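You operate a simulated robot arm through the tools that you are given. There is no shell and no other tool.

You are at the controls of a simulated robot arm. One attempt, no reset.

Task
Fetch the yellow pot from the turntable and clamp it.
Fine: free the turntable to turn it and lock it again, with the pot's seat at the gap in the hood.

It is judged by the outcome, as a careful person would: the job done as asked, and still so three seconds after it is handed in. It fails if anything else is knocked over, pushed out of place, dropped, spilled or broken.

Robot
A 6-joint arm with a two-finger parallel gripper, fixed in place. Base frame: the origin is at the foot of the arm, x ahead of it, y to its left, z up; the work surface is at about z = 0. Lengths are in m, angles in degrees, forces in N, time in s.
With the tool pointing down near the work surface it reaches from about 0.12 to 0.5 m from the base axis. Its first joint turns from -72.0 to 72.0 degrees. Payload 0.65 kg.
The tool frame sits at the grasp point between the pads (the TCP): z along the fingers, y along the line on which they close. The tips reach 0.025 m beyond it. Largest opening 0.076 m; finger width 0.018, thickness 0.01; the body of the gripper, 0.036 by 0.078 m, starts 0.045 m behind the TCP.
Orientation is that of the tool frame in the base frame, as [roll, pitch, yaw] about the fixed x, y, z axes, in that order (R = Rz(yaw) Ry(pitch) Rx(roll)). With the fingers straight down and closing along the base's y, the tool's x points along the base's -x, its y along +y and its z along -z.

Tools
- The arm moves only by the tool servo_tool. Its argument "increments" is a list of rows, each an object of numbers (a shift or turn left out is 0, a gripper value left out holds the last): "dx", "dy", "dz": the shift along the tool's x, y, z in m; "rx", "ry", "rz": the turn, a rotation vector about the tool's x, y, z in degrees. In form: [{"dx": .., "dy": .., "dz": .., "rx": .., "ry": .., "rz": ..}, ...]. A call has 1 to 20 rows; each row is the pose to reach, as a shift and turn from the pose commanded when the call began, along the tool's axes at that moment. "grip" is the opening in per cent of the stroke, from 0 (shut) to 100 (fully open), set as the call begins (left out, the last holds). A row lasts 0.2 s, in which the tool goes at most 0.05 m and 8.6 degrees; a call with a longer step from one row to the next is refused whole, and so is a gripper value outside its range. Where a pose cannot be reached the arm comes as near as it can. A force on the tool above 60 N (or 10 N above the force at the start of the call, whichever is more), or a blocked arm, ends the call early, and 0.2 s more pass. Each finger travels about 0.108 m/s and halts on what it meets, pressing with about 41 N; the grip force reading is that of the motor and also rises with nothing between the fingers. The clock runs only during rows and for 0.2 s after the last one: add rows that repeat a pose to give the fingers time. The reply holds the time, the measured pose of the TCP, the force on the tool along the base axes, the opening and the grip force, in the units named above and with some noise, with the torque about the TCP (base axes, N m) and any sound that the robot's microphone picked up, and new pictures: "pictures" is both (left out), scene, wrist or none.
- Cameras (640 x 400 px; columns grow to the right, rows downward): "scene" is fixed at [0.0028, 0.2492, 0.433]; the picture's right is [-0.98, -0.18, 0.00], its down [-0.04, 0.24, -0.97] and it looks along [0.18, -0.95, -0.24] (base axes); focal length 289 px, centre (320, 200). "wrist" rides on the gripper at [0.058, 0.011, -0.081] in the tool frame; the picture's right is [-0.18, 0.98, 0.00], its down [-0.75, -0.14, -0.64] and it looks along [-0.63, -0.12, 0.77] (tool axes); focal length 243 px, centre (320, 200). There is no depth. A picture from a camera that has moved, and an enlarged one, comes with that camera's place and axes in the base frame and with its lens. The place of the scene camera against the robot may be out by one fixed shift of up to 0.025 m in any direction.
- close_up(camera, box): a new picture of the part [left, top, right, bottom] of that camera's present view, enlarged. It takes no simulated time.
- sign_off(): hands the job in; it is judged then, once.

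Nothing tells you positions but the pictures and the camera data. Unless the task says otherwise, let go and move clear before handing in.

The tools are called after ">>>" by a JSON object that holds its "fn" and its "kwargs". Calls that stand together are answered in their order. servo_tool: Moves the arm, as the interface text tells. Its arguments: {"type":"object","properties":{"increments":{"type":"array"},"grip":{"type":"number"},"pictures":{"type":"string","enum":["both","scene","wrist","none"]}},"required":["increments"]} The other tools are called the same way: close_up (camera, box) takes an enlarged picture of a part of a camera's view; sign_off () hands the job in.

At the start:

```text
clock: 0.0
tcp_pos: [0.1302, -0.2015, 0.3957]
ee_rot: [180.0, -0.1, -180.0]
force: [-0.7, -0.2, 0.2]
wrist_torque: [0.0, -0.01, 0.0]
finger_gap: 0.076
finger_force: 0.0
```

scene: 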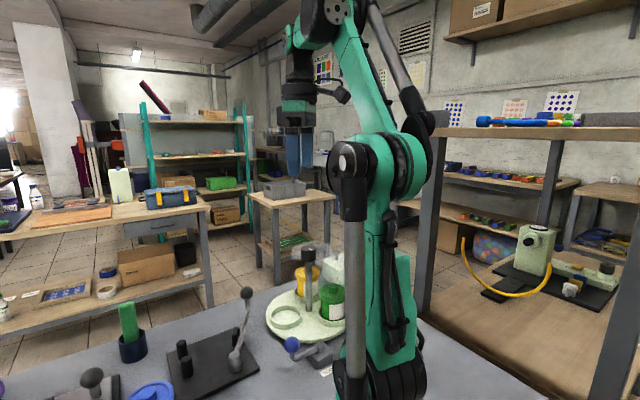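
wrist: 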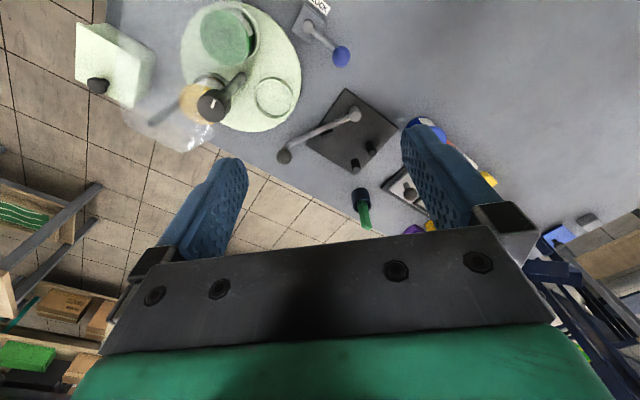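

I see a turntable with a green pot, a yellow pot, a seat ring and a clear hood, plus a clamp station and a lever with a blue knob. I'll take enlarged views before moving anything.

>>> {"fn": "close_up", "kwargs": {"camera": "wrist", "box": [60, 0, 380, 200]}}

>>> {"fn": "close_up", "kwargs": {"camera": "scene", "box": [220, 220, 380, 380]}}

>>> {"fn": "close_up", "kwargs": {"camera": "scene", "box": [60, 260, 300, 400]}}

>>> {"fn": "close_up", "kwargs": {"camera": "wrist", "box": [260, 60, 520, 240]}}

```text
2.00 times, centred on (220, 100) of wrist
camera zoom: at [0.0722, -0.1915, 0.4746], right [0.18, 0.98, 0.0], down [0.75, -0.14, 0.64], along [0.63, -0.12, -0.77], focal length 485 px, centre (520, 400)
```

zoom: 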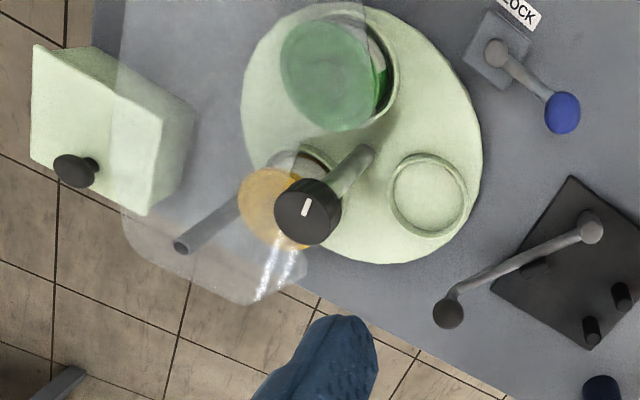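

```text
2.50 times, centred on (300, 300) of scene
camera zoom: at [0.0028, 0.2492, 0.433], right [-0.98, -0.18, 0.0], down [-0.04, 0.24, -0.97], along [0.18, -0.95, -0.24], focal length 723 px, centre (370, -50)
```

zoom: 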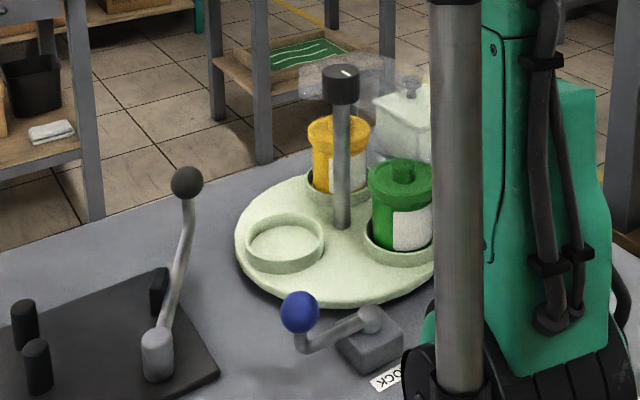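

```text
2.67 times, centred on (180, 330) of scene
camera zoom: at [0.0028, 0.2492, 0.433], right [-0.98, -0.18, 0.0], down [-0.04, 0.24, -0.97], along [0.18, -0.95, -0.24], focal length 771 px, centre (693, -147)
```

zoom: 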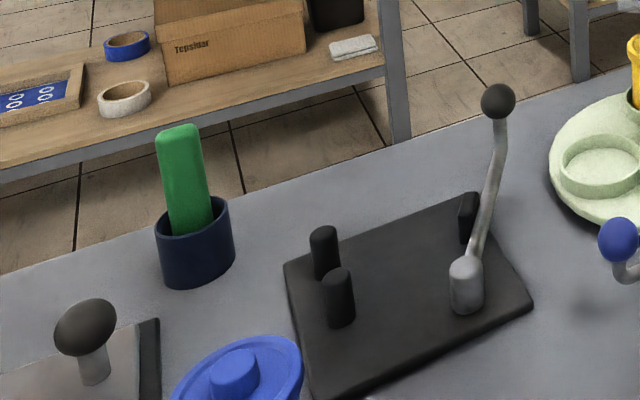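

```text
2.22 times, centred on (390, 150) of wrist
camera zoom: at [0.0722, -0.1915, 0.4746], right [0.18, 0.98, 0.0], down [0.75, -0.14, 0.64], along [0.63, -0.12, -0.77], focal length 539 px, centre (164, 311)
```

zoom: 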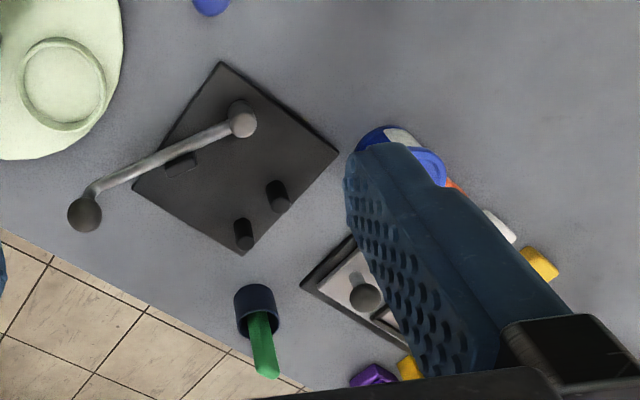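

The turntable's centre looks to be near (0.15, -0.34), with the clamp plate ahead of it at larger y. I'll swing the wrist camera round to look at the turntable, hood and lock from the side.

>>> {"fn": "servo_tool", "kwargs": {"increments": [{"dx": -0.005, "dy": 0.016, "rz": 8}, {"dx": -0.01, "dy": 0.032, "rz": 16}, {"dx": -0.015, "dy": 0.048, "rz": 24}, {"dx": -0.02, "dy": 0.064, "rz": 32}, {"dx": -0.025, "dy": 0.08, "rz": 40}, {"dx": -0.03, "dy": 0.096, "rz": 48}, {"dx": -0.035, "dy": 0.112, "rz": 56}, {"dx": -0.04, "dy": 0.128, "rz": 64}, {"dx": -0.045, "dy": 0.144, "rz": 72}, {"dx": -0.05, "dy": 0.16, "rz": 80}, {"dx": -0.05, "dy": 0.17, "rz": 88}, {"dx": -0.05, "dy": 0.17, "rz": 90}]}}

```text
clock: 2.6
tcp_pos: [0.18, -0.0317, 0.3943]
ee_rot: [180.0, -0.1, 89.9]
force: [-0.5, -0.4, -0.4]
wrist_torque: [-0.01, 0.02, 0.04]
finger_gap: 0.0759
finger_force: 0.1
camera wrist: at [0.1912, 0.0261, 0.4744], right [0.98, -0.18, 0.0], down [-0.14, -0.75, 0.64], along [-0.12, -0.63, -0.77], focal length 243 px, centre (320, 200)
```

scene: 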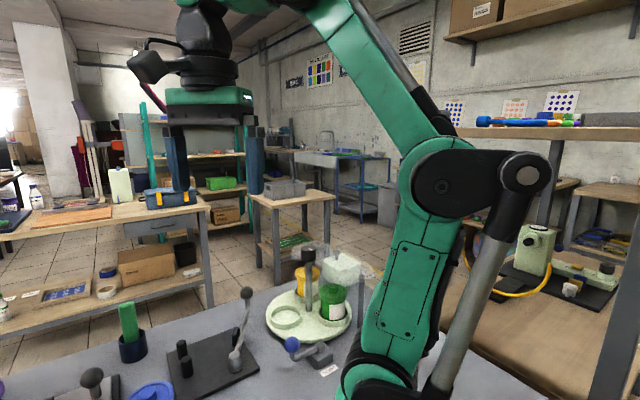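
wrist: 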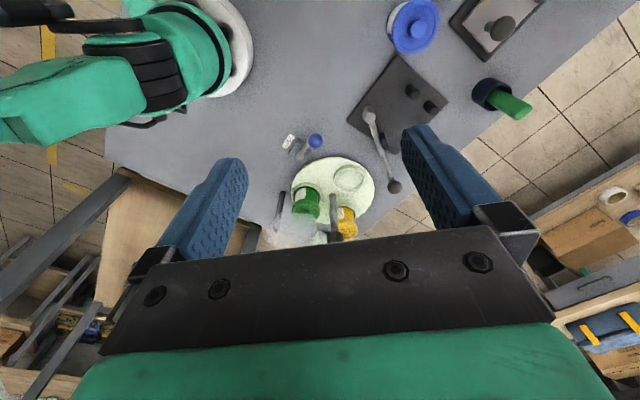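

>>> {"fn": "close_up", "kwargs": {"camera": "wrist", "box": [240, 100, 440, 250]}}

>>> {"fn": "close_up", "kwargs": {"camera": "scene", "box": [240, 220, 400, 390]}}

>>> {"fn": "close_up", "kwargs": {"camera": "wrist", "box": [330, 0, 550, 210]}}

```text
2.67 times, centred on (340, 175) of wrist
camera zoom: at [0.1912, 0.0261, 0.4744], right [0.98, -0.18, 0.0], down [-0.14, -0.75, 0.64], along [-0.12, -0.63, -0.77], focal length 647 px, centre (267, 267)
```

zoom: 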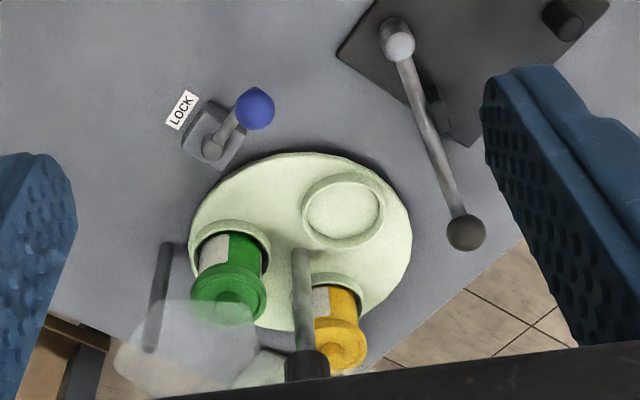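

```text
2.35 times, centred on (320, 305) of scene
camera zoom: at [0.0028, 0.2492, 0.433], right [-0.98, -0.18, 0.0], down [-0.04, 0.24, -0.97], along [0.18, -0.95, -0.24], focal length 680 px, centre (320, -47)
```

zoom: 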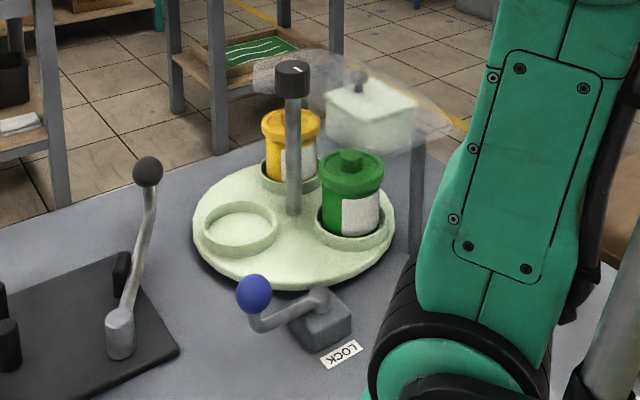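

```text
1.90 times, centred on (440, 105) of wrist
camera zoom: at [0.1912, 0.0261, 0.4744], right [0.98, -0.18, 0.0], down [-0.14, -0.75, 0.64], along [-0.12, -0.63, -0.77], focal length 462 px, centre (91, 381)
```

zoom: 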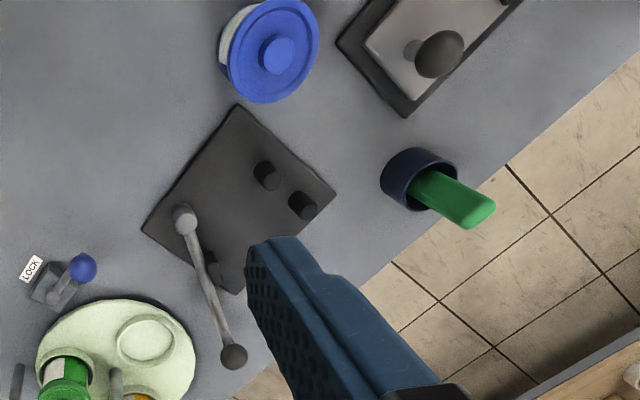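

The hood is a clear canopy over the rear of the turntable, and only the empty seat looks open. I'll hover higher above it to read the hood outline, the lock and the knob.

>>> {"fn": "servo_tool", "kwargs": {"increments": [{"dx": -0.03, "dy": -0.005}, {"dx": -0.06, "dy": -0.01}, {"dx": -0.09, "dy": -0.015}, {"dx": -0.12, "dy": -0.02}, {"dx": -0.15, "dy": -0.025}, {"dx": -0.18, "dy": -0.03}, {"dx": -0.21, "dy": -0.035}, {"dx": -0.226, "dy": -0.04}, {"dx": -0.226, "dy": -0.04}]}}

```text
clock: 4.6
tcp_pos: [0.1415, -0.2476, 0.3909]
ee_rot: [-179.9, 0.0, 90.0]
force: [0.1, 0.3, 0.0]
wrist_torque: [-0.01, 0.0, 0.0]
finger_gap: 0.0761
finger_force: 0.2
out of reach, approached as far as the arm can: row 8, 9
camera wrist: at [0.1524, -0.1908, 0.4714], right [0.98, -0.18, 0.0], down [-0.14, -0.75, 0.64], along [-0.12, -0.63, -0.77], focal length 243 px, centre (320, 200)
```

scene: 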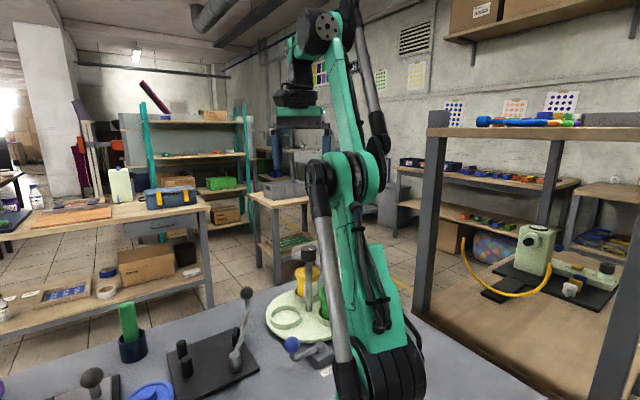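
wrist: 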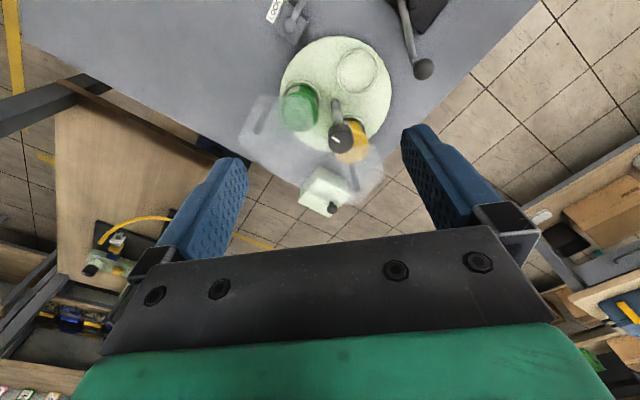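

>>> {"fn": "close_up", "kwargs": {"camera": "wrist", "box": [220, 10, 430, 220]}}

>>> {"fn": "close_up", "kwargs": {"camera": "wrist", "box": [250, 0, 450, 120]}}

```text
1.90 times, centred on (325, 115) of wrist
camera zoom: at [0.1524, -0.1908, 0.4714], right [0.98, -0.18, 0.0], down [-0.14, -0.75, 0.64], along [-0.12, -0.63, -0.77], focal length 462 px, centre (310, 362)
```

zoom: 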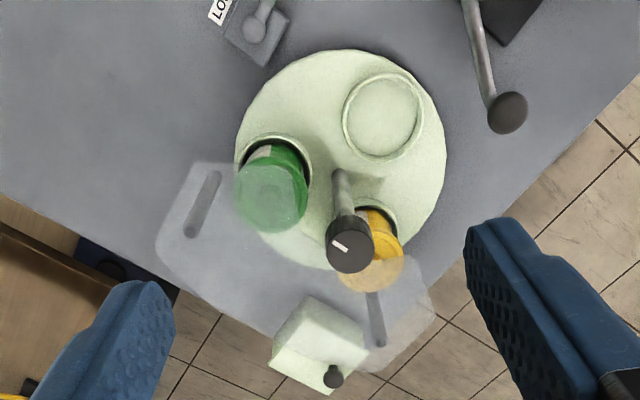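

```text
3.20 times, centred on (350, 60) of wrist
camera zoom: at [0.1524, -0.1908, 0.4714], right [0.98, -0.18, 0.0], down [-0.14, -0.75, 0.64], along [-0.12, -0.63, -0.77], focal length 776 px, centre (224, 648)
```

zoom: 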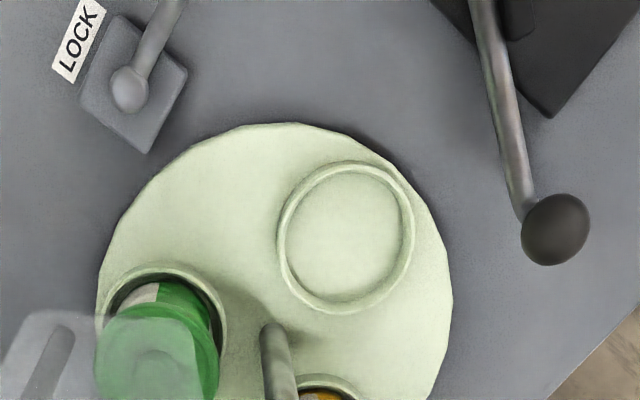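

The seats sit 120° apart, with the empty one at the gap, the yellow one under the hood, and a knob on the centre post. I'll look closer at the clamp plate and then the lock.

>>> {"fn": "servo_tool", "kwargs": {"increments": [{"dx": 0.01, "dy": 0.005, "dz": 0.01, "rz": -8}, {"dx": 0.02, "dy": 0.01, "dz": 0.03, "rz": -16}, {"dx": 0.03, "dy": 0.015, "dz": 0.05, "rz": -24}, {"dx": 0.04, "dy": 0.02, "dz": 0.07, "rz": -32}, {"dx": 0.05, "dy": 0.025, "dz": 0.09, "rz": -40}, {"dx": 0.06, "dy": 0.03, "dz": 0.11, "rz": -48}, {"dx": 0.07, "dy": 0.035, "dz": 0.13, "rz": -56}, {"dx": 0.08, "dy": 0.04, "dz": 0.15, "rz": -64}, {"dx": 0.09, "dy": 0.045, "dz": 0.17, "rz": -72}, {"dx": 0.1, "dy": 0.05, "dz": 0.18, "rz": -80}, {"dx": 0.1, "dy": 0.055, "dz": 0.19, "rz": -88}, {"dx": 0.1, "dy": 0.06, "dz": 0.19, "rz": -90}]}}

```text
clock: 7.2
tcp_pos: [0.201, -0.1485, 0.2021]
ee_rot: [-179.9, 0.0, -179.9]
force: [0.5, 0.1, 0.4]
wrist_torque: [0.02, 0.01, -0.04]
finger_gap: 0.0762
finger_force: 0.1
camera wrist: at [0.143, -0.1378, 0.2812], right [0.18, 0.98, 0.0], down [0.75, -0.14, 0.64], along [0.63, -0.12, -0.77], focal length 243 px, centre (320, 200)
```

scene: 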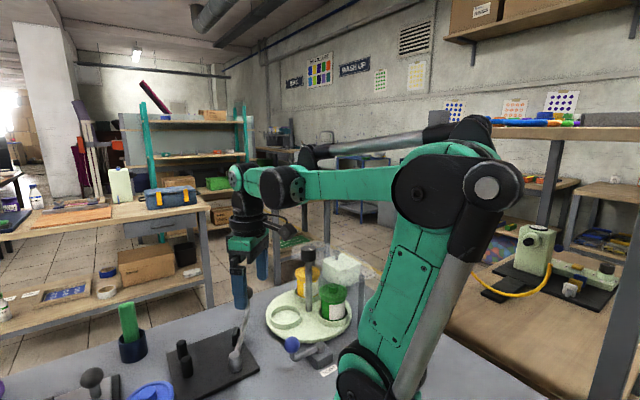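
wrist: 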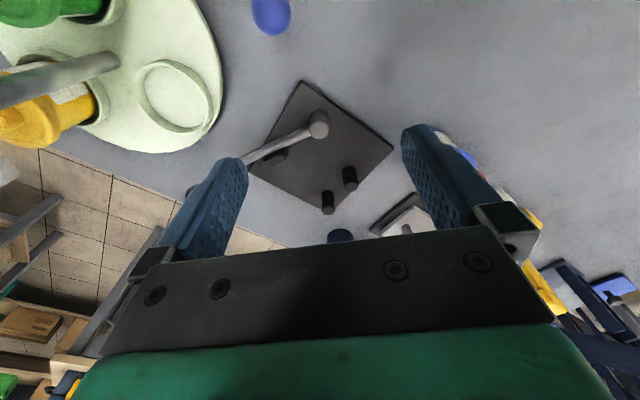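

>>> {"fn": "close_up", "kwargs": {"camera": "wrist", "box": [230, 70, 410, 230]}}

>>> {"fn": "close_up", "kwargs": {"camera": "scene", "box": [150, 270, 290, 400]}}

>>> {"fn": "close_up", "kwargs": {"camera": "scene", "box": [250, 290, 370, 390]}}

>>> {"fn": "close_up", "kwargs": {"camera": "wrist", "box": [0, 0, 320, 200]}}

```text
2.50 times, centred on (320, 150) of wrist
camera zoom: at [0.143, -0.1378, 0.2812], right [0.18, 0.98, 0.0], down [0.75, -0.14, 0.64], along [0.63, -0.12, -0.77], focal length 606 px, centre (320, 325)
```

zoom: 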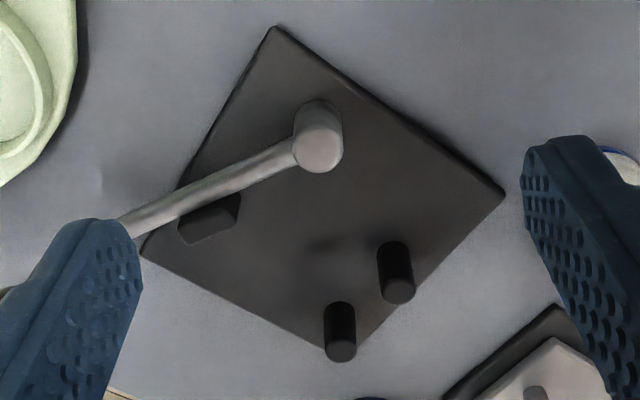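

```text
3.08 times, centred on (220, 335) of scene
camera zoom: at [0.0028, 0.2492, 0.433], right [-0.98, -0.18, 0.0], down [-0.04, 0.24, -0.97], along [0.18, -0.95, -0.24], focal length 889 px, centre (628, -215)
```

zoom: 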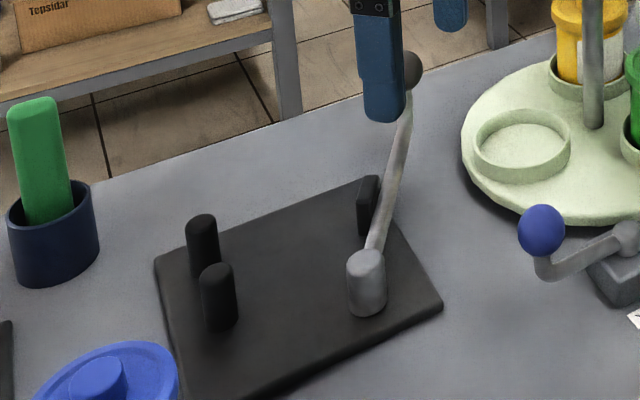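

```text
4.00 times, centred on (310, 340) of scene
camera zoom: at [0.0028, 0.2492, 0.433], right [-0.98, -0.18, 0.0], down [-0.04, 0.24, -0.97], along [0.18, -0.95, -0.24], focal length 1156 px, centre (360, -360)
```

zoom: 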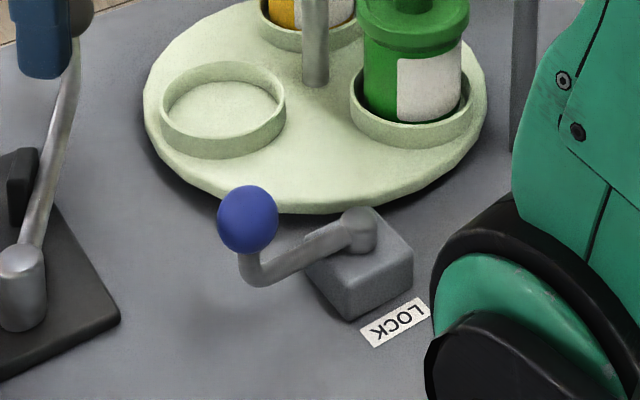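

```text
2.00 times, centred on (160, 100) of wrist
camera zoom: at [0.143, -0.1378, 0.2812], right [0.18, 0.98, 0.0], down [0.75, -0.14, 0.64], along [0.63, -0.12, -0.77], focal length 485 px, centre (640, 400)
```

zoom: 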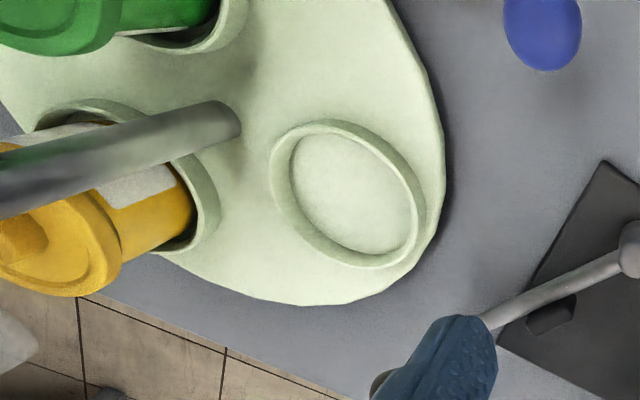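

The clamp plate has two pegs, a pivoting lever with a grey ball, and a stop block, so the lever probably sweeps the pot against the pegs. Next I'll look closely at the lock lever near (0.10, -0.21).

>>> {"fn": "servo_tool", "kwargs": {"increments": [{"dx": 0.01, "rz": 8}, {"dx": 0.02, "rz": 16}, {"dx": 0.03, "rz": 24}, {"dx": 0.04, "rz": 32}, {"dx": 0.05, "rz": 40}, {"dx": 0.06, "rz": 48}, {"dx": 0.07, "rz": 56}, {"dx": 0.08, "rz": 64}, {"dx": 0.09, "rz": 72}, {"dx": 0.1, "rz": 80}, {"dx": 0.1, "rz": 88}, {"dx": 0.1, "rz": 90}]}}

>>> {"fn": "close_up", "kwargs": {"camera": "wrist", "box": [240, 60, 420, 230]}}

```text
clock: 9.8
tcp_pos: [0.1017, -0.1491, 0.2003]
ee_rot: [-179.9, 0.0, 89.9]
force: [-0.6, -0.9, 0.3]
wrist_torque: [0.02, 0.02, 0.01]
finger_gap: 0.0762
finger_force: 0.1
camera wrist: at [0.1128, -0.0905, 0.2813], right [0.98, -0.19, 0.0], down [-0.14, -0.75, 0.64], along [-0.12, -0.63, -0.77], focal length 243 px, centre (320, 200)
```

scene: 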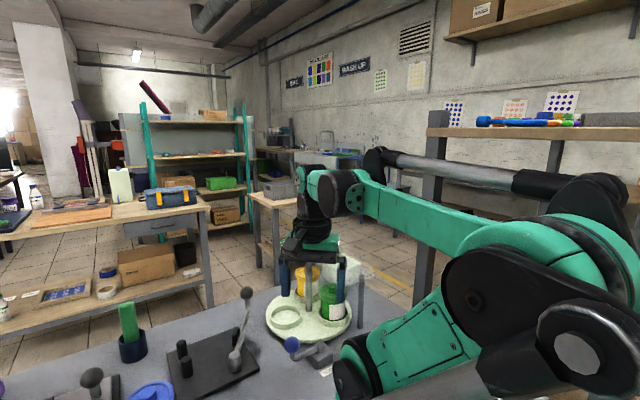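
wrist: 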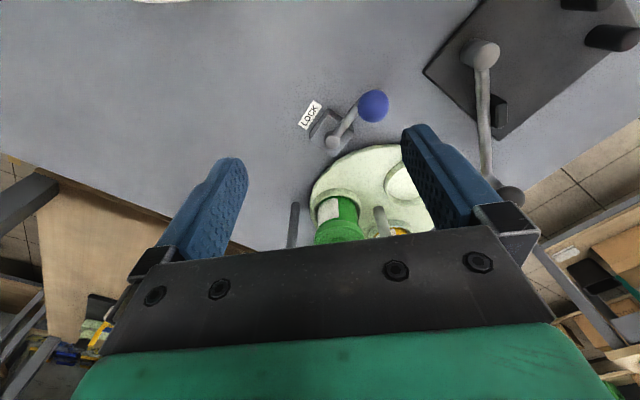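

```text
2.35 times, centred on (330, 145) of wrist
camera zoom: at [0.1128, -0.0905, 0.2813], right [0.98, -0.19, 0.0], down [-0.14, -0.75, 0.64], along [-0.12, -0.63, -0.77], focal length 571 px, centre (296, 329)
```

zoom: 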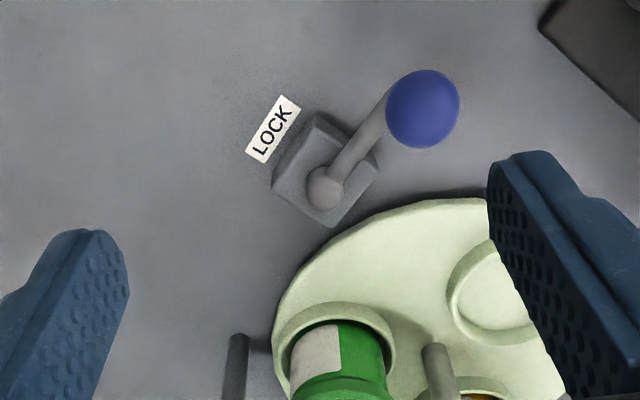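

The lock lever's pivot is at about (0.104, -0.206) and its ball at (0.146, -0.174, 0.06), pointing roughly 37°. I'll straddle the ball across its swing direction and feel which way it moves.

>>> {"fn": "servo_tool", "kwargs": {"increments": [{"dx": -0.004, "dy": 0.007, "dz": 0.01, "rz": 8}, {"dx": -0.008, "dy": 0.014, "dz": 0.02, "rz": 16}, {"dx": -0.012, "dy": 0.021, "dz": 0.03, "rz": 24}, {"dx": -0.016, "dy": 0.028, "dz": 0.04, "rz": 32}, {"dx": -0.02, "dy": 0.036, "dz": 0.05, "rz": 40}, {"dx": -0.0245, "dy": 0.044, "dz": 0.06, "rz": 48}, {"dx": -0.0245, "dy": 0.044, "dz": 0.07, "rz": 53}, {"dx": -0.0245, "dy": 0.044, "dz": 0.07, "rz": 53}]}}

>>> {"fn": "close_up", "kwargs": {"camera": "wrist", "box": [160, 0, 480, 200]}}

>>> {"fn": "close_up", "kwargs": {"camera": "scene", "box": [220, 270, 380, 390]}}

```text
clock: 11.6
tcp_pos: [0.1445, -0.1741, 0.1313]
ee_rot: [180.0, 0.0, 37.0]
force: [1.1, 0.3, 0.0]
wrist_torque: [-0.03, 0.0, -0.01]
finger_gap: 0.0758
finger_force: 0.0
camera wrist: at [0.1986, -0.147, 0.211], right [0.44, -0.9, 0.0], down [-0.69, -0.34, 0.64], along [-0.58, -0.29, -0.77], focal length 243 px, centre (320, 200)
```

scene: 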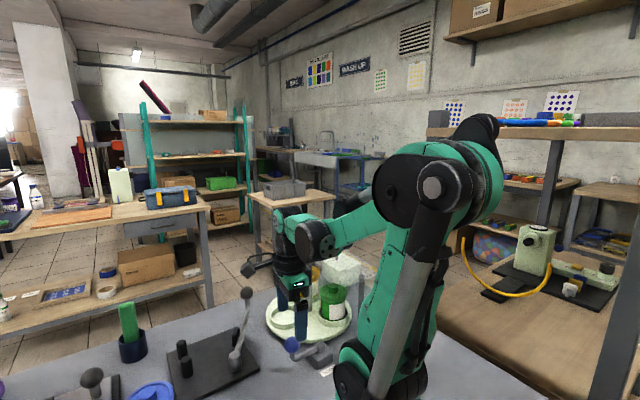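
wrist: 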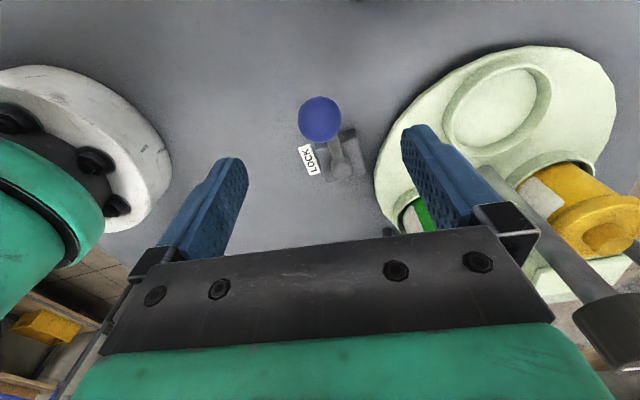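

```text
2.00 times, centred on (320, 100) of wrist
camera zoom: at [0.1986, -0.147, 0.211], right [0.44, -0.9, 0.0], down [-0.69, -0.34, 0.64], along [-0.58, -0.29, -0.77], focal length 485 px, centre (320, 400)
```

zoom: 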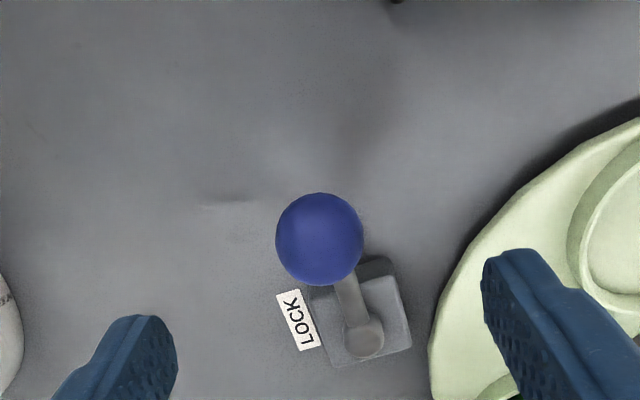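

```text
3.33 times, centred on (300, 330) of scene
camera zoom: at [0.0028, 0.2492, 0.433], right [-0.98, -0.18, 0.0], down [-0.04, 0.24, -0.97], along [0.18, -0.95, -0.24], focal length 964 px, centre (387, -233)
```

zoom: 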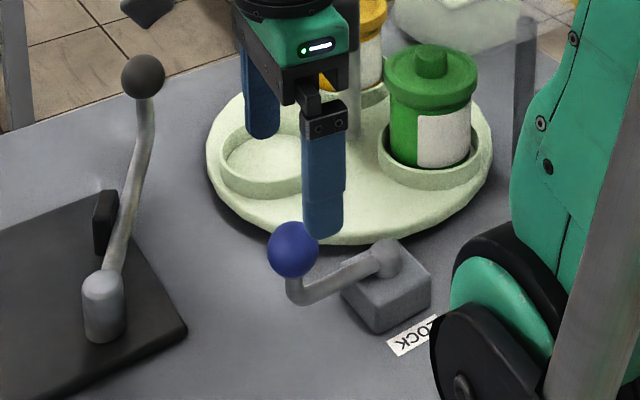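

The lever arm points about 45°. I'll descend round the ball and cage it loosely.

>>> {"fn": "servo_tool", "kwargs": {"increments": [{"dz": 0.02, "rz": -4}, {"dz": 0.04, "rz": -8}, {"dz": 0.055, "rz": -8}, {"dz": 0.068, "rz": -8}, {"dz": 0.068, "rz": -8}]}}

>>> {"fn": "servo_tool", "kwargs": {"increments": [{}, {}, {}], "grip": 44}}

>>> {"fn": "close_up", "kwargs": {"camera": "wrist", "box": [160, 0, 480, 200]}}

```text
clock: 12.8
tcp_pos: [0.1452, -0.1725, 0.0632]
ee_rot: [179.9, 0.0, 45.0]
force: [-0.7, -0.2, 0.2]
wrist_torque: [-0.01, 0.0, 0.01]
finger_gap: 0.0758
finger_force: 0.0
camera wrist: at [0.195, -0.1396, 0.1429], right [0.57, -0.82, 0.0], down [-0.63, -0.43, 0.64], along [-0.53, -0.36, -0.77], focal length 243 px, centre (320, 200)
```

scene: 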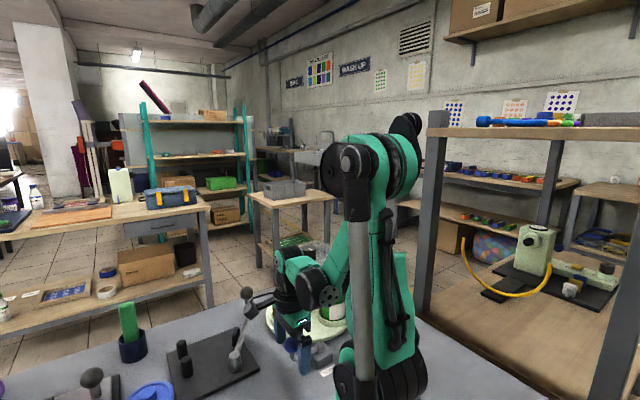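
wrist: 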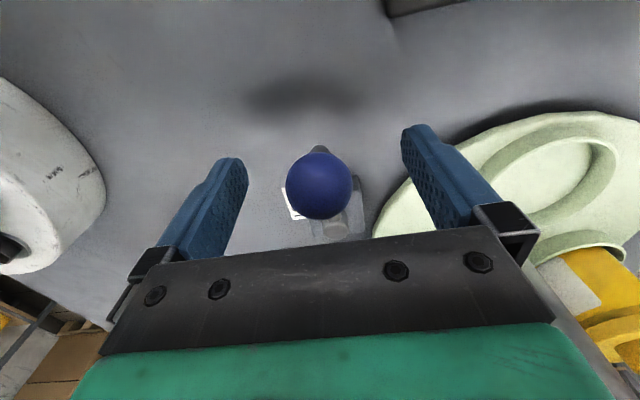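

```text
clock: 13.6
tcp_pos: [0.146, -0.1738, 0.0633]
ee_rot: [-179.9, 0.1, 45.0]
force: [0.1, -0.3, 0.8]
wrist_torque: [0.0, 0.03, 0.01]
finger_gap: 0.0334
finger_force: 0.0
camera wrist: at [0.195, -0.1397, 0.143], right [0.57, -0.82, 0.0], down [-0.63, -0.43, 0.64], along [-0.53, -0.36, -0.77], focal length 243 px, centre (320, 200)
```

scene: 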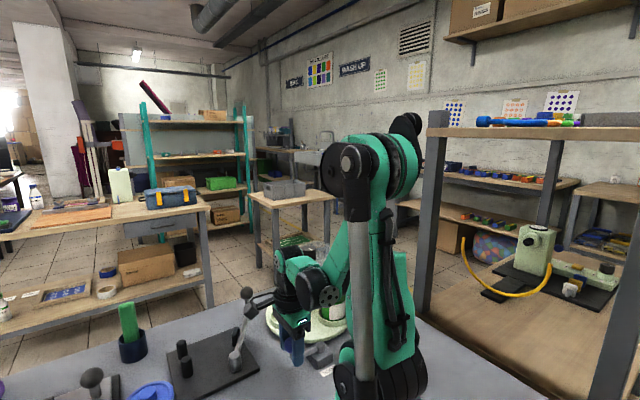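
wrist: 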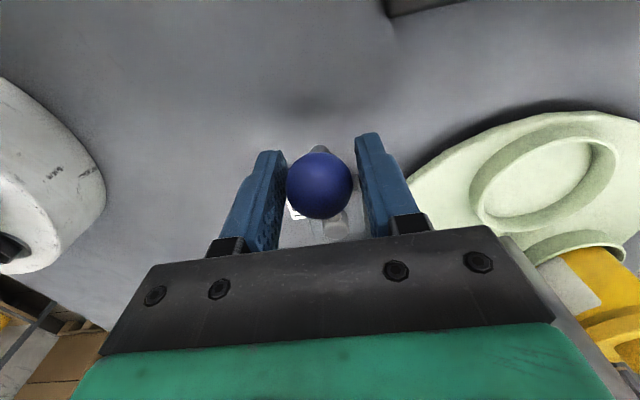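

```text
2.00 times, centred on (320, 100) of wrist
camera zoom: at [0.195, -0.1397, 0.143], right [0.57, -0.82, 0.0], down [-0.63, -0.43, 0.64], along [-0.53, -0.36, -0.77], focal length 485 px, centre (320, 400)
```

zoom: 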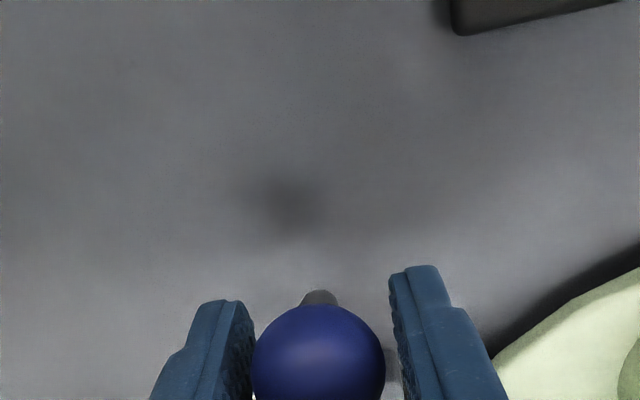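

The ball is caged. I'll try a small counter-clockwise swing first and watch the force.

>>> {"fn": "servo_tool", "kwargs": {"increments": [{"dx": -0.0002, "dy": -0.004, "rz": -4}, {"dx": -0.0009, "dy": -0.008, "rz": -8}], "pictures": "wrist"}}

```text
clock: 14.2
tcp_pos: [0.139, -0.1682, 0.0633]
ee_rot: [179.9, 0.0, 53.1]
force: [5.6, -8.1, 0.9]
wrist_torque: [-0.03, 0.0, -0.08]
finger_gap: 0.0414
finger_force: 4.6
camera wrist: at [0.1834, -0.1286, 0.1431], right [0.67, -0.74, 0.0], down [-0.57, -0.52, 0.64], along [-0.47, -0.44, -0.77], focal length 243 px, centre (320, 200)
```

wrist: 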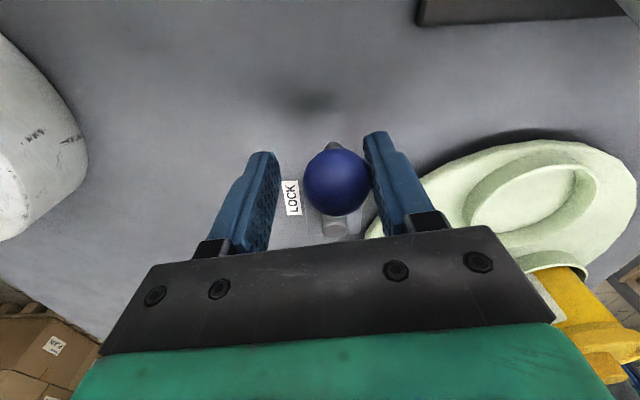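

Counter-clockwise resists at about 10 N and only spreads the fingers. I'll try clockwise by the same amount.

>>> {"fn": "servo_tool", "kwargs": {"increments": [{"dx": -0.0002, "dy": 0.0042, "rz": 4}, {"dx": -0.0006, "dy": 0.0083, "rz": 8}, {"dx": -0.0013, "dy": 0.0125, "rz": 12}, {"dx": -0.0023, "dy": 0.0165, "rz": 16}], "pictures": "wrist"}}

```text
clock: 15.2
tcp_pos: [0.1507, -0.1801, 0.0633]
ee_rot: [-180.0, -0.1, 36.9]
force: [0.1, 0.6, -0.8]
wrist_torque: [0.01, 0.0, 0.04]
finger_gap: 0.034
finger_force: 0.1
camera wrist: at [0.2042, -0.1537, 0.1432], right [0.44, -0.9, 0.0], down [-0.69, -0.34, 0.64], along [-0.58, -0.29, -0.77], focal length 243 px, centre (320, 200)
```

wrist: 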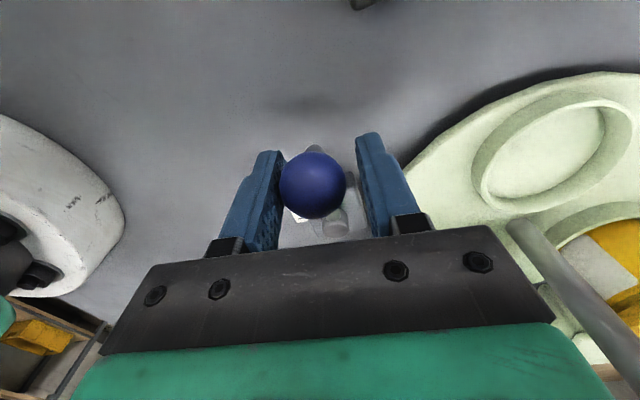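

No force yet. I'll go further clockwise.

>>> {"fn": "servo_tool", "kwargs": {"increments": [{"dx": -0.0002, "dy": 0.0042, "rz": 4}, {"dx": -0.0006, "dy": 0.0083, "rz": 8}], "pictures": "wrist"}}

```text
clock: 15.8
tcp_pos: [0.1558, -0.1869, 0.0635]
ee_rot: [180.0, 0.0, 28.9]
force: [0.4, -0.1, 0.1]
wrist_torque: [0.02, -0.01, 0.01]
finger_gap: 0.0335
finger_force: 0.6
camera wrist: at [0.2122, -0.1685, 0.1429], right [0.31, -0.95, 0.0], down [-0.73, -0.24, 0.64], along [-0.61, -0.2, -0.77], focal length 243 px, centre (320, 200)
```

wrist: 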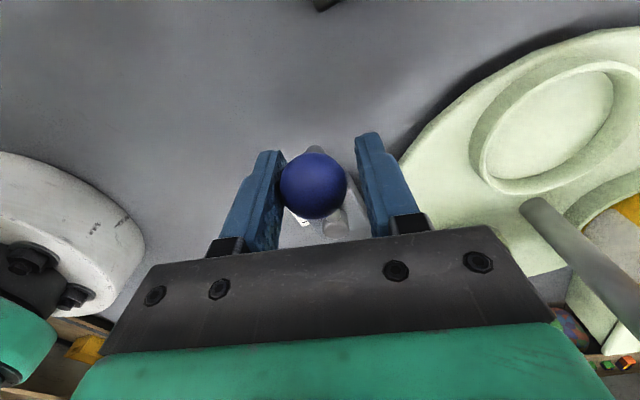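

The lever swings freely clockwise, so it was resting on its counter-clockwise stop. I'll raise slightly to clear the table rim and keep swinging.

>>> {"fn": "servo_tool", "kwargs": {"increments": [{"dz": -0.008}, {"dx": -0.0006, "dy": 0.0083, "dz": -0.01, "rz": 8}, {"dx": -0.0023, "dy": 0.0165, "dz": -0.01, "rz": 16}, {"dx": -0.0052, "dy": 0.0244, "dz": -0.01, "rz": 24}]}}

```text
clock: 16.8
tcp_pos: [0.1626, -0.2115, 0.0746]
ee_rot: [-180.0, 0.0, 4.8]
force: [0.3, 1.1, 0.9]
wrist_torque: [0.0, 0.02, -0.01]
finger_gap: 0.0334
finger_force: 0.1
camera wrist: at [0.2219, -0.2171, 0.1537], right [-0.1, -0.99, 0.0], down [-0.76, 0.08, 0.64], along [-0.64, 0.06, -0.77], focal length 243 px, centre (320, 200)
```

scene: 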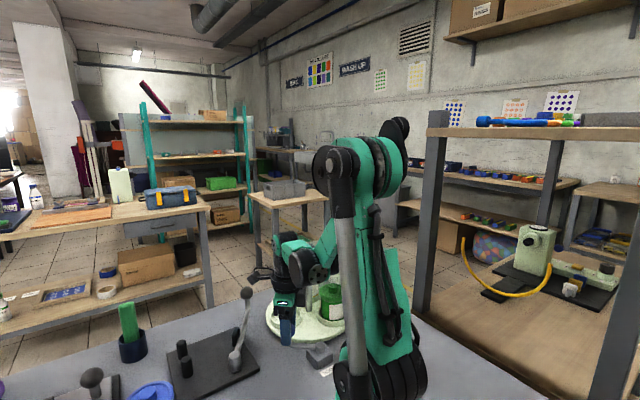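
wrist: 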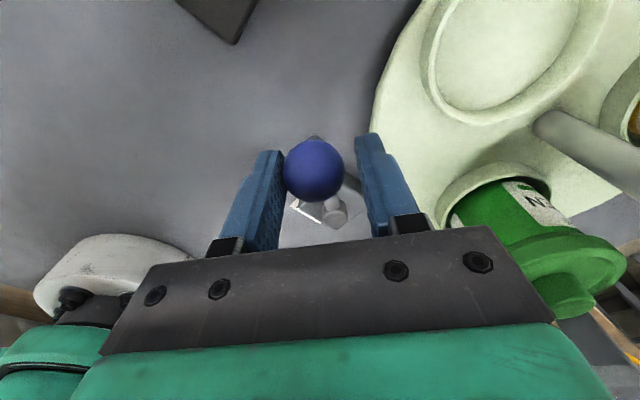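

>>> {"fn": "servo_tool", "kwargs": {"increments": [{"dx": -0.0006, "dy": 0.0083, "rz": 8}, {"dx": -0.0023, "dy": 0.0165, "rz": 16}]}}

>>> {"fn": "close_up", "kwargs": {"camera": "wrist", "box": [200, 50, 640, 325]}}

>>> {"fn": "close_up", "kwargs": {"camera": "scene", "box": [240, 220, 380, 390]}}

```text
clock: 17.4
tcp_pos: [0.1613, -0.2259, 0.0747]
ee_rot: [-179.9, -0.1, -11.0]
force: [-2.1, 8.9, -0.2]
wrist_torque: [0.1, 0.04, 0.09]
finger_gap: 0.0399
finger_force: 3.8
camera wrist: at [0.2174, -0.2493, 0.1534], right [-0.37, -0.93, 0.0], down [-0.71, 0.28, 0.64], along [-0.6, 0.24, -0.77], focal length 243 px, centre (320, 200)
```

scene: 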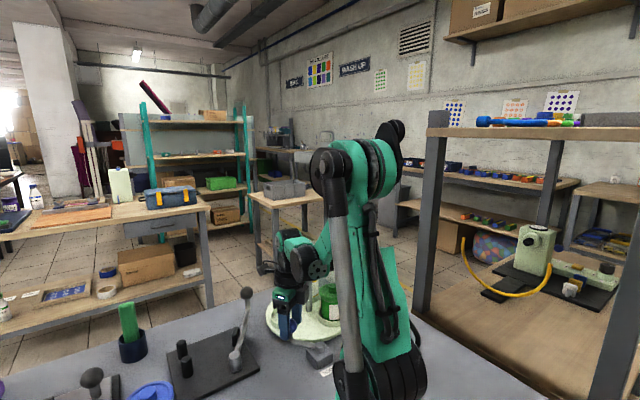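
wrist: 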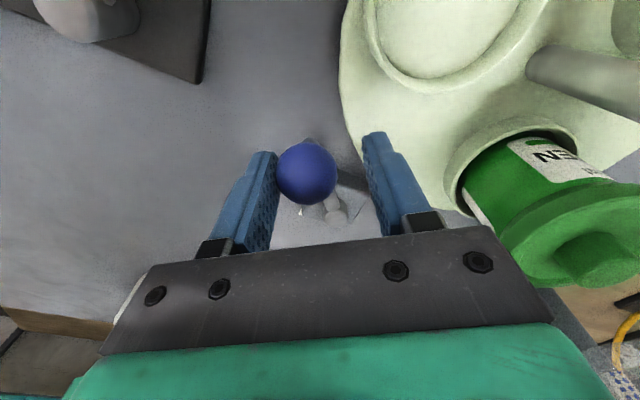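

```text
1.45 times, centred on (420, 188) of wrist
camera zoom: at [0.2174, -0.2493, 0.1534], right [-0.37, -0.93, 0.0], down [-0.71, 0.28, 0.64], along [-0.6, 0.24, -0.77], focal length 353 px, centre (174, 218)
```

zoom: 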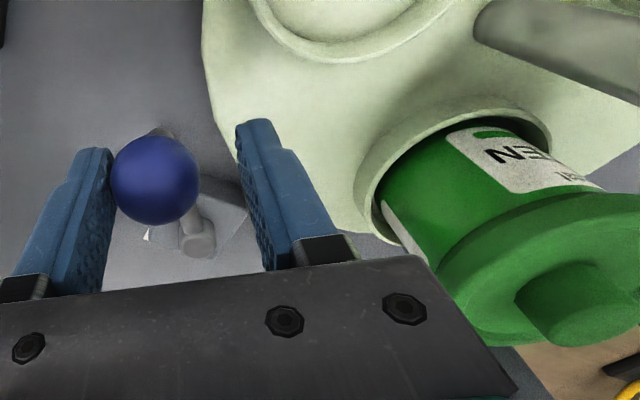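

```text
2.35 times, centred on (310, 305) of scene
camera zoom: at [0.0028, 0.2492, 0.433], right [-0.98, -0.18, 0.0], down [-0.04, 0.24, -0.97], along [0.18, -0.95, -0.24], focal length 680 px, centre (344, -47)
```

zoom: 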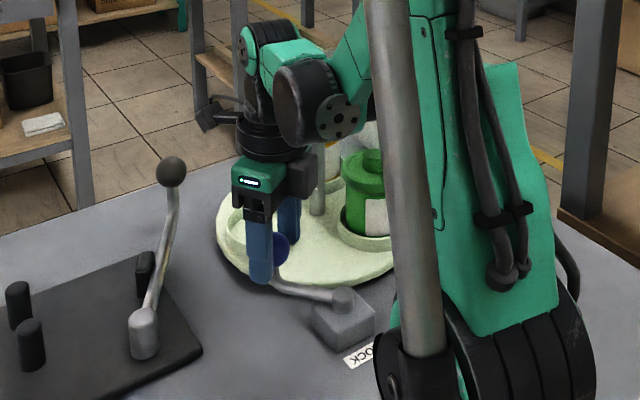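

The lever reached its other stop after about 45°, so the table should now be free. I'll release it, rise, and go over the centre knob.

>>> {"fn": "servo_tool", "kwargs": {"increments": [{"dy": -0.004}, {"dy": -0.006}, {"dy": -0.006}], "grip": 62, "pictures": "none"}}

>>> {"fn": "servo_tool", "kwargs": {"increments": [{"dz": -0.03}, {"dz": -0.07}, {"dz": -0.11}, {"dz": -0.15}, {"dz": -0.18}, {"dz": -0.18}]}}

>>> {"fn": "close_up", "kwargs": {"camera": "scene", "box": [240, 220, 380, 390]}}

```text
clock: 18.2
tcp_pos: [0.1632, -0.2222, 0.074]
ee_rot: [-180.0, 0.0, -10.9]
force: [-0.4, -0.8, 0.0]
wrist_torque: [0.0, -0.01, 0.01]
finger_gap: 0.0473
finger_force: 0.1
```

```text
clock: 19.6
tcp_pos: [0.1646, -0.2212, 0.254]
ee_rot: [180.0, 0.0, -11.0]
force: [0.7, -0.9, 0.5]
wrist_torque: [-0.03, 0.01, 0.01]
finger_gap: 0.0473
finger_force: 0.1
camera wrist: at [0.2185, -0.2435, 0.3336], right [-0.37, -0.93, 0.0], down [-0.71, 0.28, 0.64], along [-0.6, 0.24, -0.77], focal length 243 px, centre (320, 200)
```

scene: 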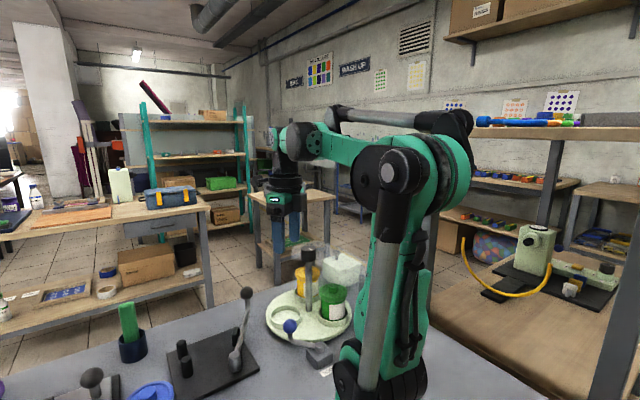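
wrist: 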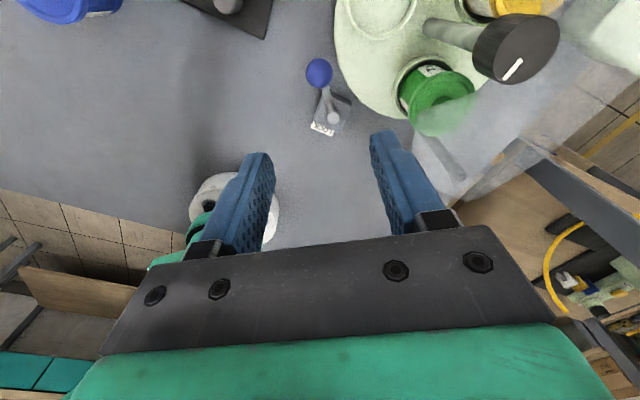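

```text
2.35 times, centred on (310, 305) of scene
camera zoom: at [0.0028, 0.2492, 0.433], right [-0.98, -0.18, 0.0], down [-0.04, 0.24, -0.97], along [0.18, -0.95, -0.24], focal length 680 px, centre (344, -47)
```

zoom: 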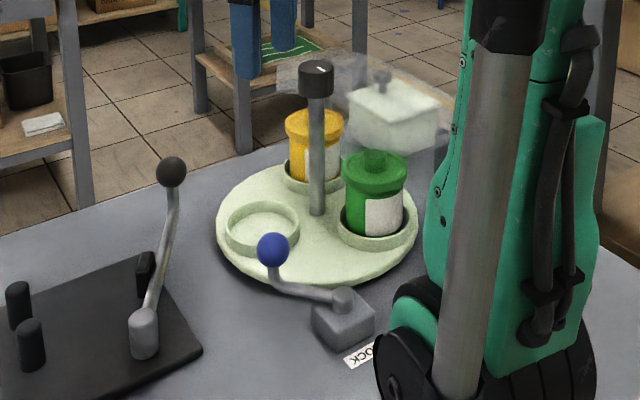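

The lever holds at its second stop, about -5°. I'll move above the knob near (0.1525, -0.342, top about 0.163) and check the centring.

>>> {"fn": "servo_tool", "kwargs": {"increments": [{"dx": 0.003, "dy": 0.03}, {"dx": 0.006, "dy": 0.06}, {"dx": 0.009, "dy": 0.09}, {"dx": 0.0112, "dy": 0.1209}, {"dx": 0.0112, "dy": 0.1209, "dz": 0.03}, {"dx": 0.0112, "dy": 0.1209, "dz": 0.03}], "grip": 100}}

>>> {"fn": "close_up", "kwargs": {"camera": "wrist", "box": [160, 50, 480, 250]}}

>>> {"fn": "close_up", "kwargs": {"camera": "scene", "box": [240, 190, 380, 370]}}

```text
clock: 21.0
tcp_pos: [0.1503, -0.343, 0.2236]
ee_rot: [-180.0, 0.0, -11.0]
force: [0.3, 0.6, -0.5]
wrist_torque: [0.0, 0.0, 0.0]
finger_gap: 0.076
finger_force: 0.0
camera wrist: at [0.2063, -0.3643, 0.304], right [-0.37, -0.93, 0.0], down [-0.71, 0.28, 0.64], along [-0.6, 0.24, -0.77], focal length 243 px, centre (320, 200)
```

scene: 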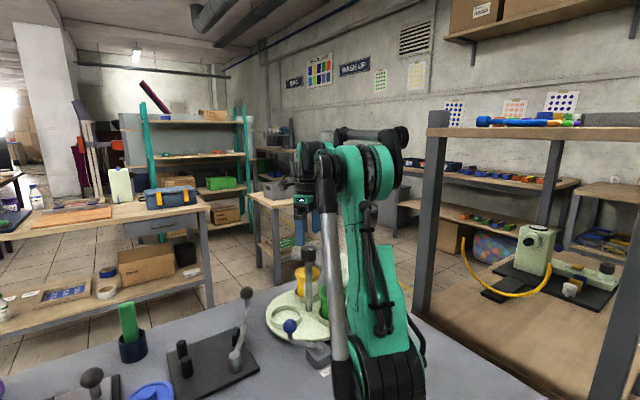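
wrist: 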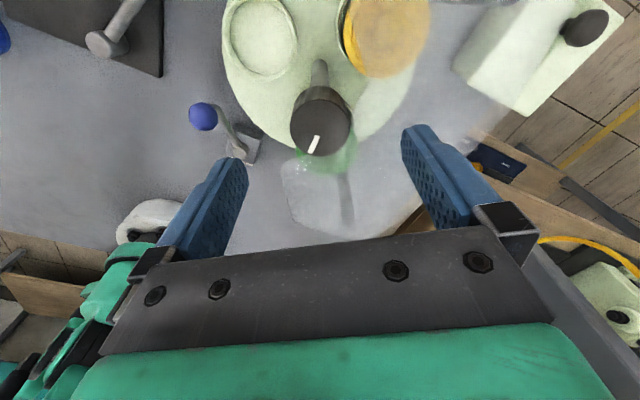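

```text
2.00 times, centred on (320, 150) of wrist
camera zoom: at [0.2063, -0.3643, 0.304], right [-0.37, -0.93, 0.0], down [-0.71, 0.28, 0.64], along [-0.6, 0.24, -0.77], focal length 485 px, centre (320, 300)
```

zoom: 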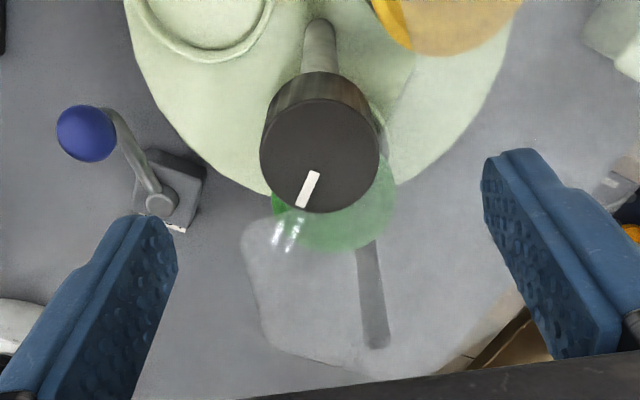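

```text
2.22 times, centred on (310, 280) of scene
camera zoom: at [0.0028, 0.2492, 0.433], right [-0.98, -0.18, 0.0], down [-0.04, 0.24, -0.97], along [0.18, -0.95, -0.24], focal length 642 px, centre (342, 22)
```

zoom: 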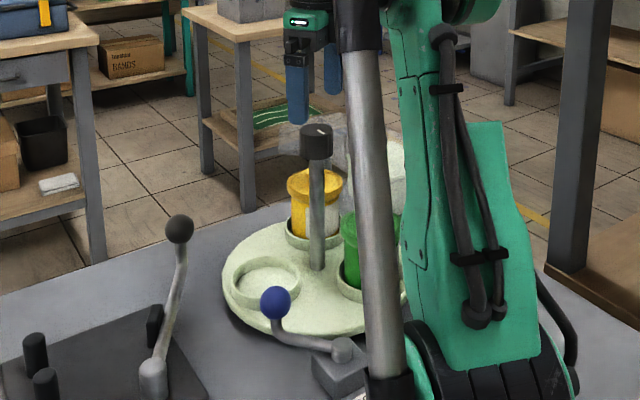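

The knob is centred between the fingers. I'll descend to grip it with the tips above the hood level and close.

>>> {"fn": "servo_tool", "kwargs": {"increments": [{"dz": 0.02}, {"dz": 0.04}, {"dz": 0.058}, {"dz": 0.058}], "pictures": "wrist"}}

>>> {"fn": "servo_tool", "kwargs": {"increments": [{}, {}, {}], "grip": 0}}

```text
clock: 22.0
tcp_pos: [0.1505, -0.3429, 0.1654]
ee_rot: [179.9, 0.0, -10.9]
force: [0.1, -0.3, 0.0]
wrist_torque: [-0.01, 0.03, 0.02]
finger_gap: 0.076
finger_force: 0.0
camera wrist: at [0.2062, -0.3639, 0.2452], right [-0.37, -0.93, 0.0], down [-0.71, 0.28, 0.64], along [-0.6, 0.24, -0.77], focal length 243 px, centre (320, 200)
```

wrist: 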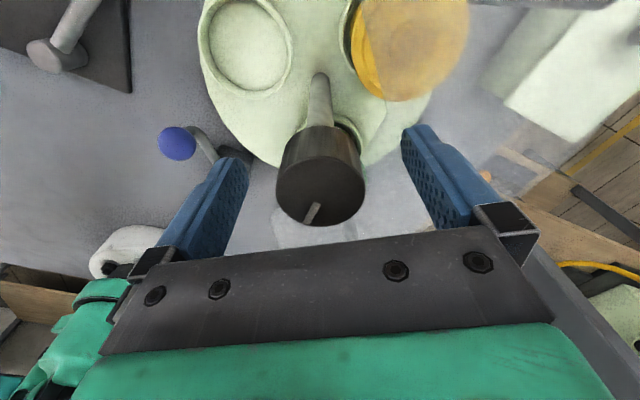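

```text
clock: 22.8
tcp_pos: [0.1505, -0.3425, 0.1658]
ee_rot: [179.9, 0.0, -11.1]
force: [1.5, -15.2, -7.5]
wrist_torque: [0.09, 0.07, -0.02]
finger_gap: 0.0333
finger_force: 45.2
camera wrist: at [0.2061, -0.3643, 0.2453], right [-0.37, -0.93, 0.0], down [-0.71, 0.28, 0.64], along [-0.6, 0.24, -0.77], focal length 243 px, centre (320, 200)
```

scene: 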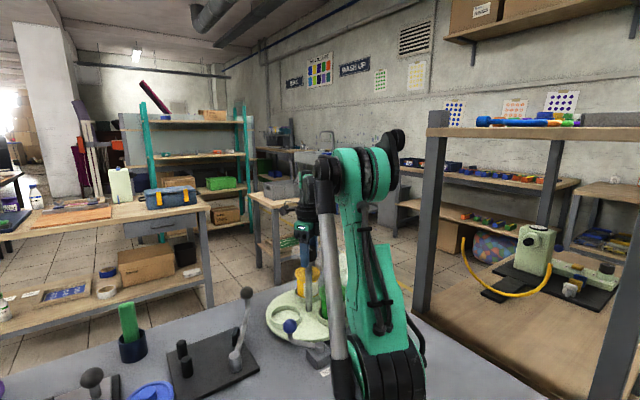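
wrist: 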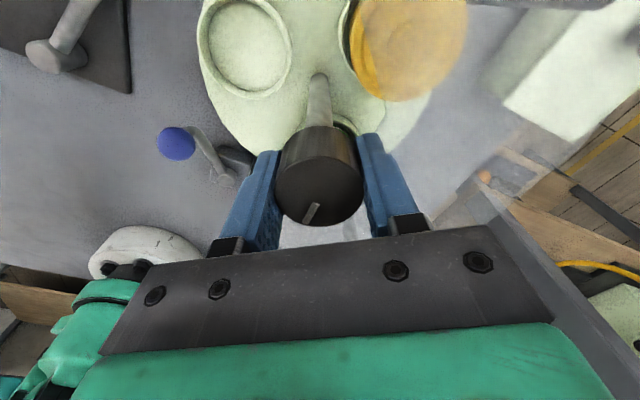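

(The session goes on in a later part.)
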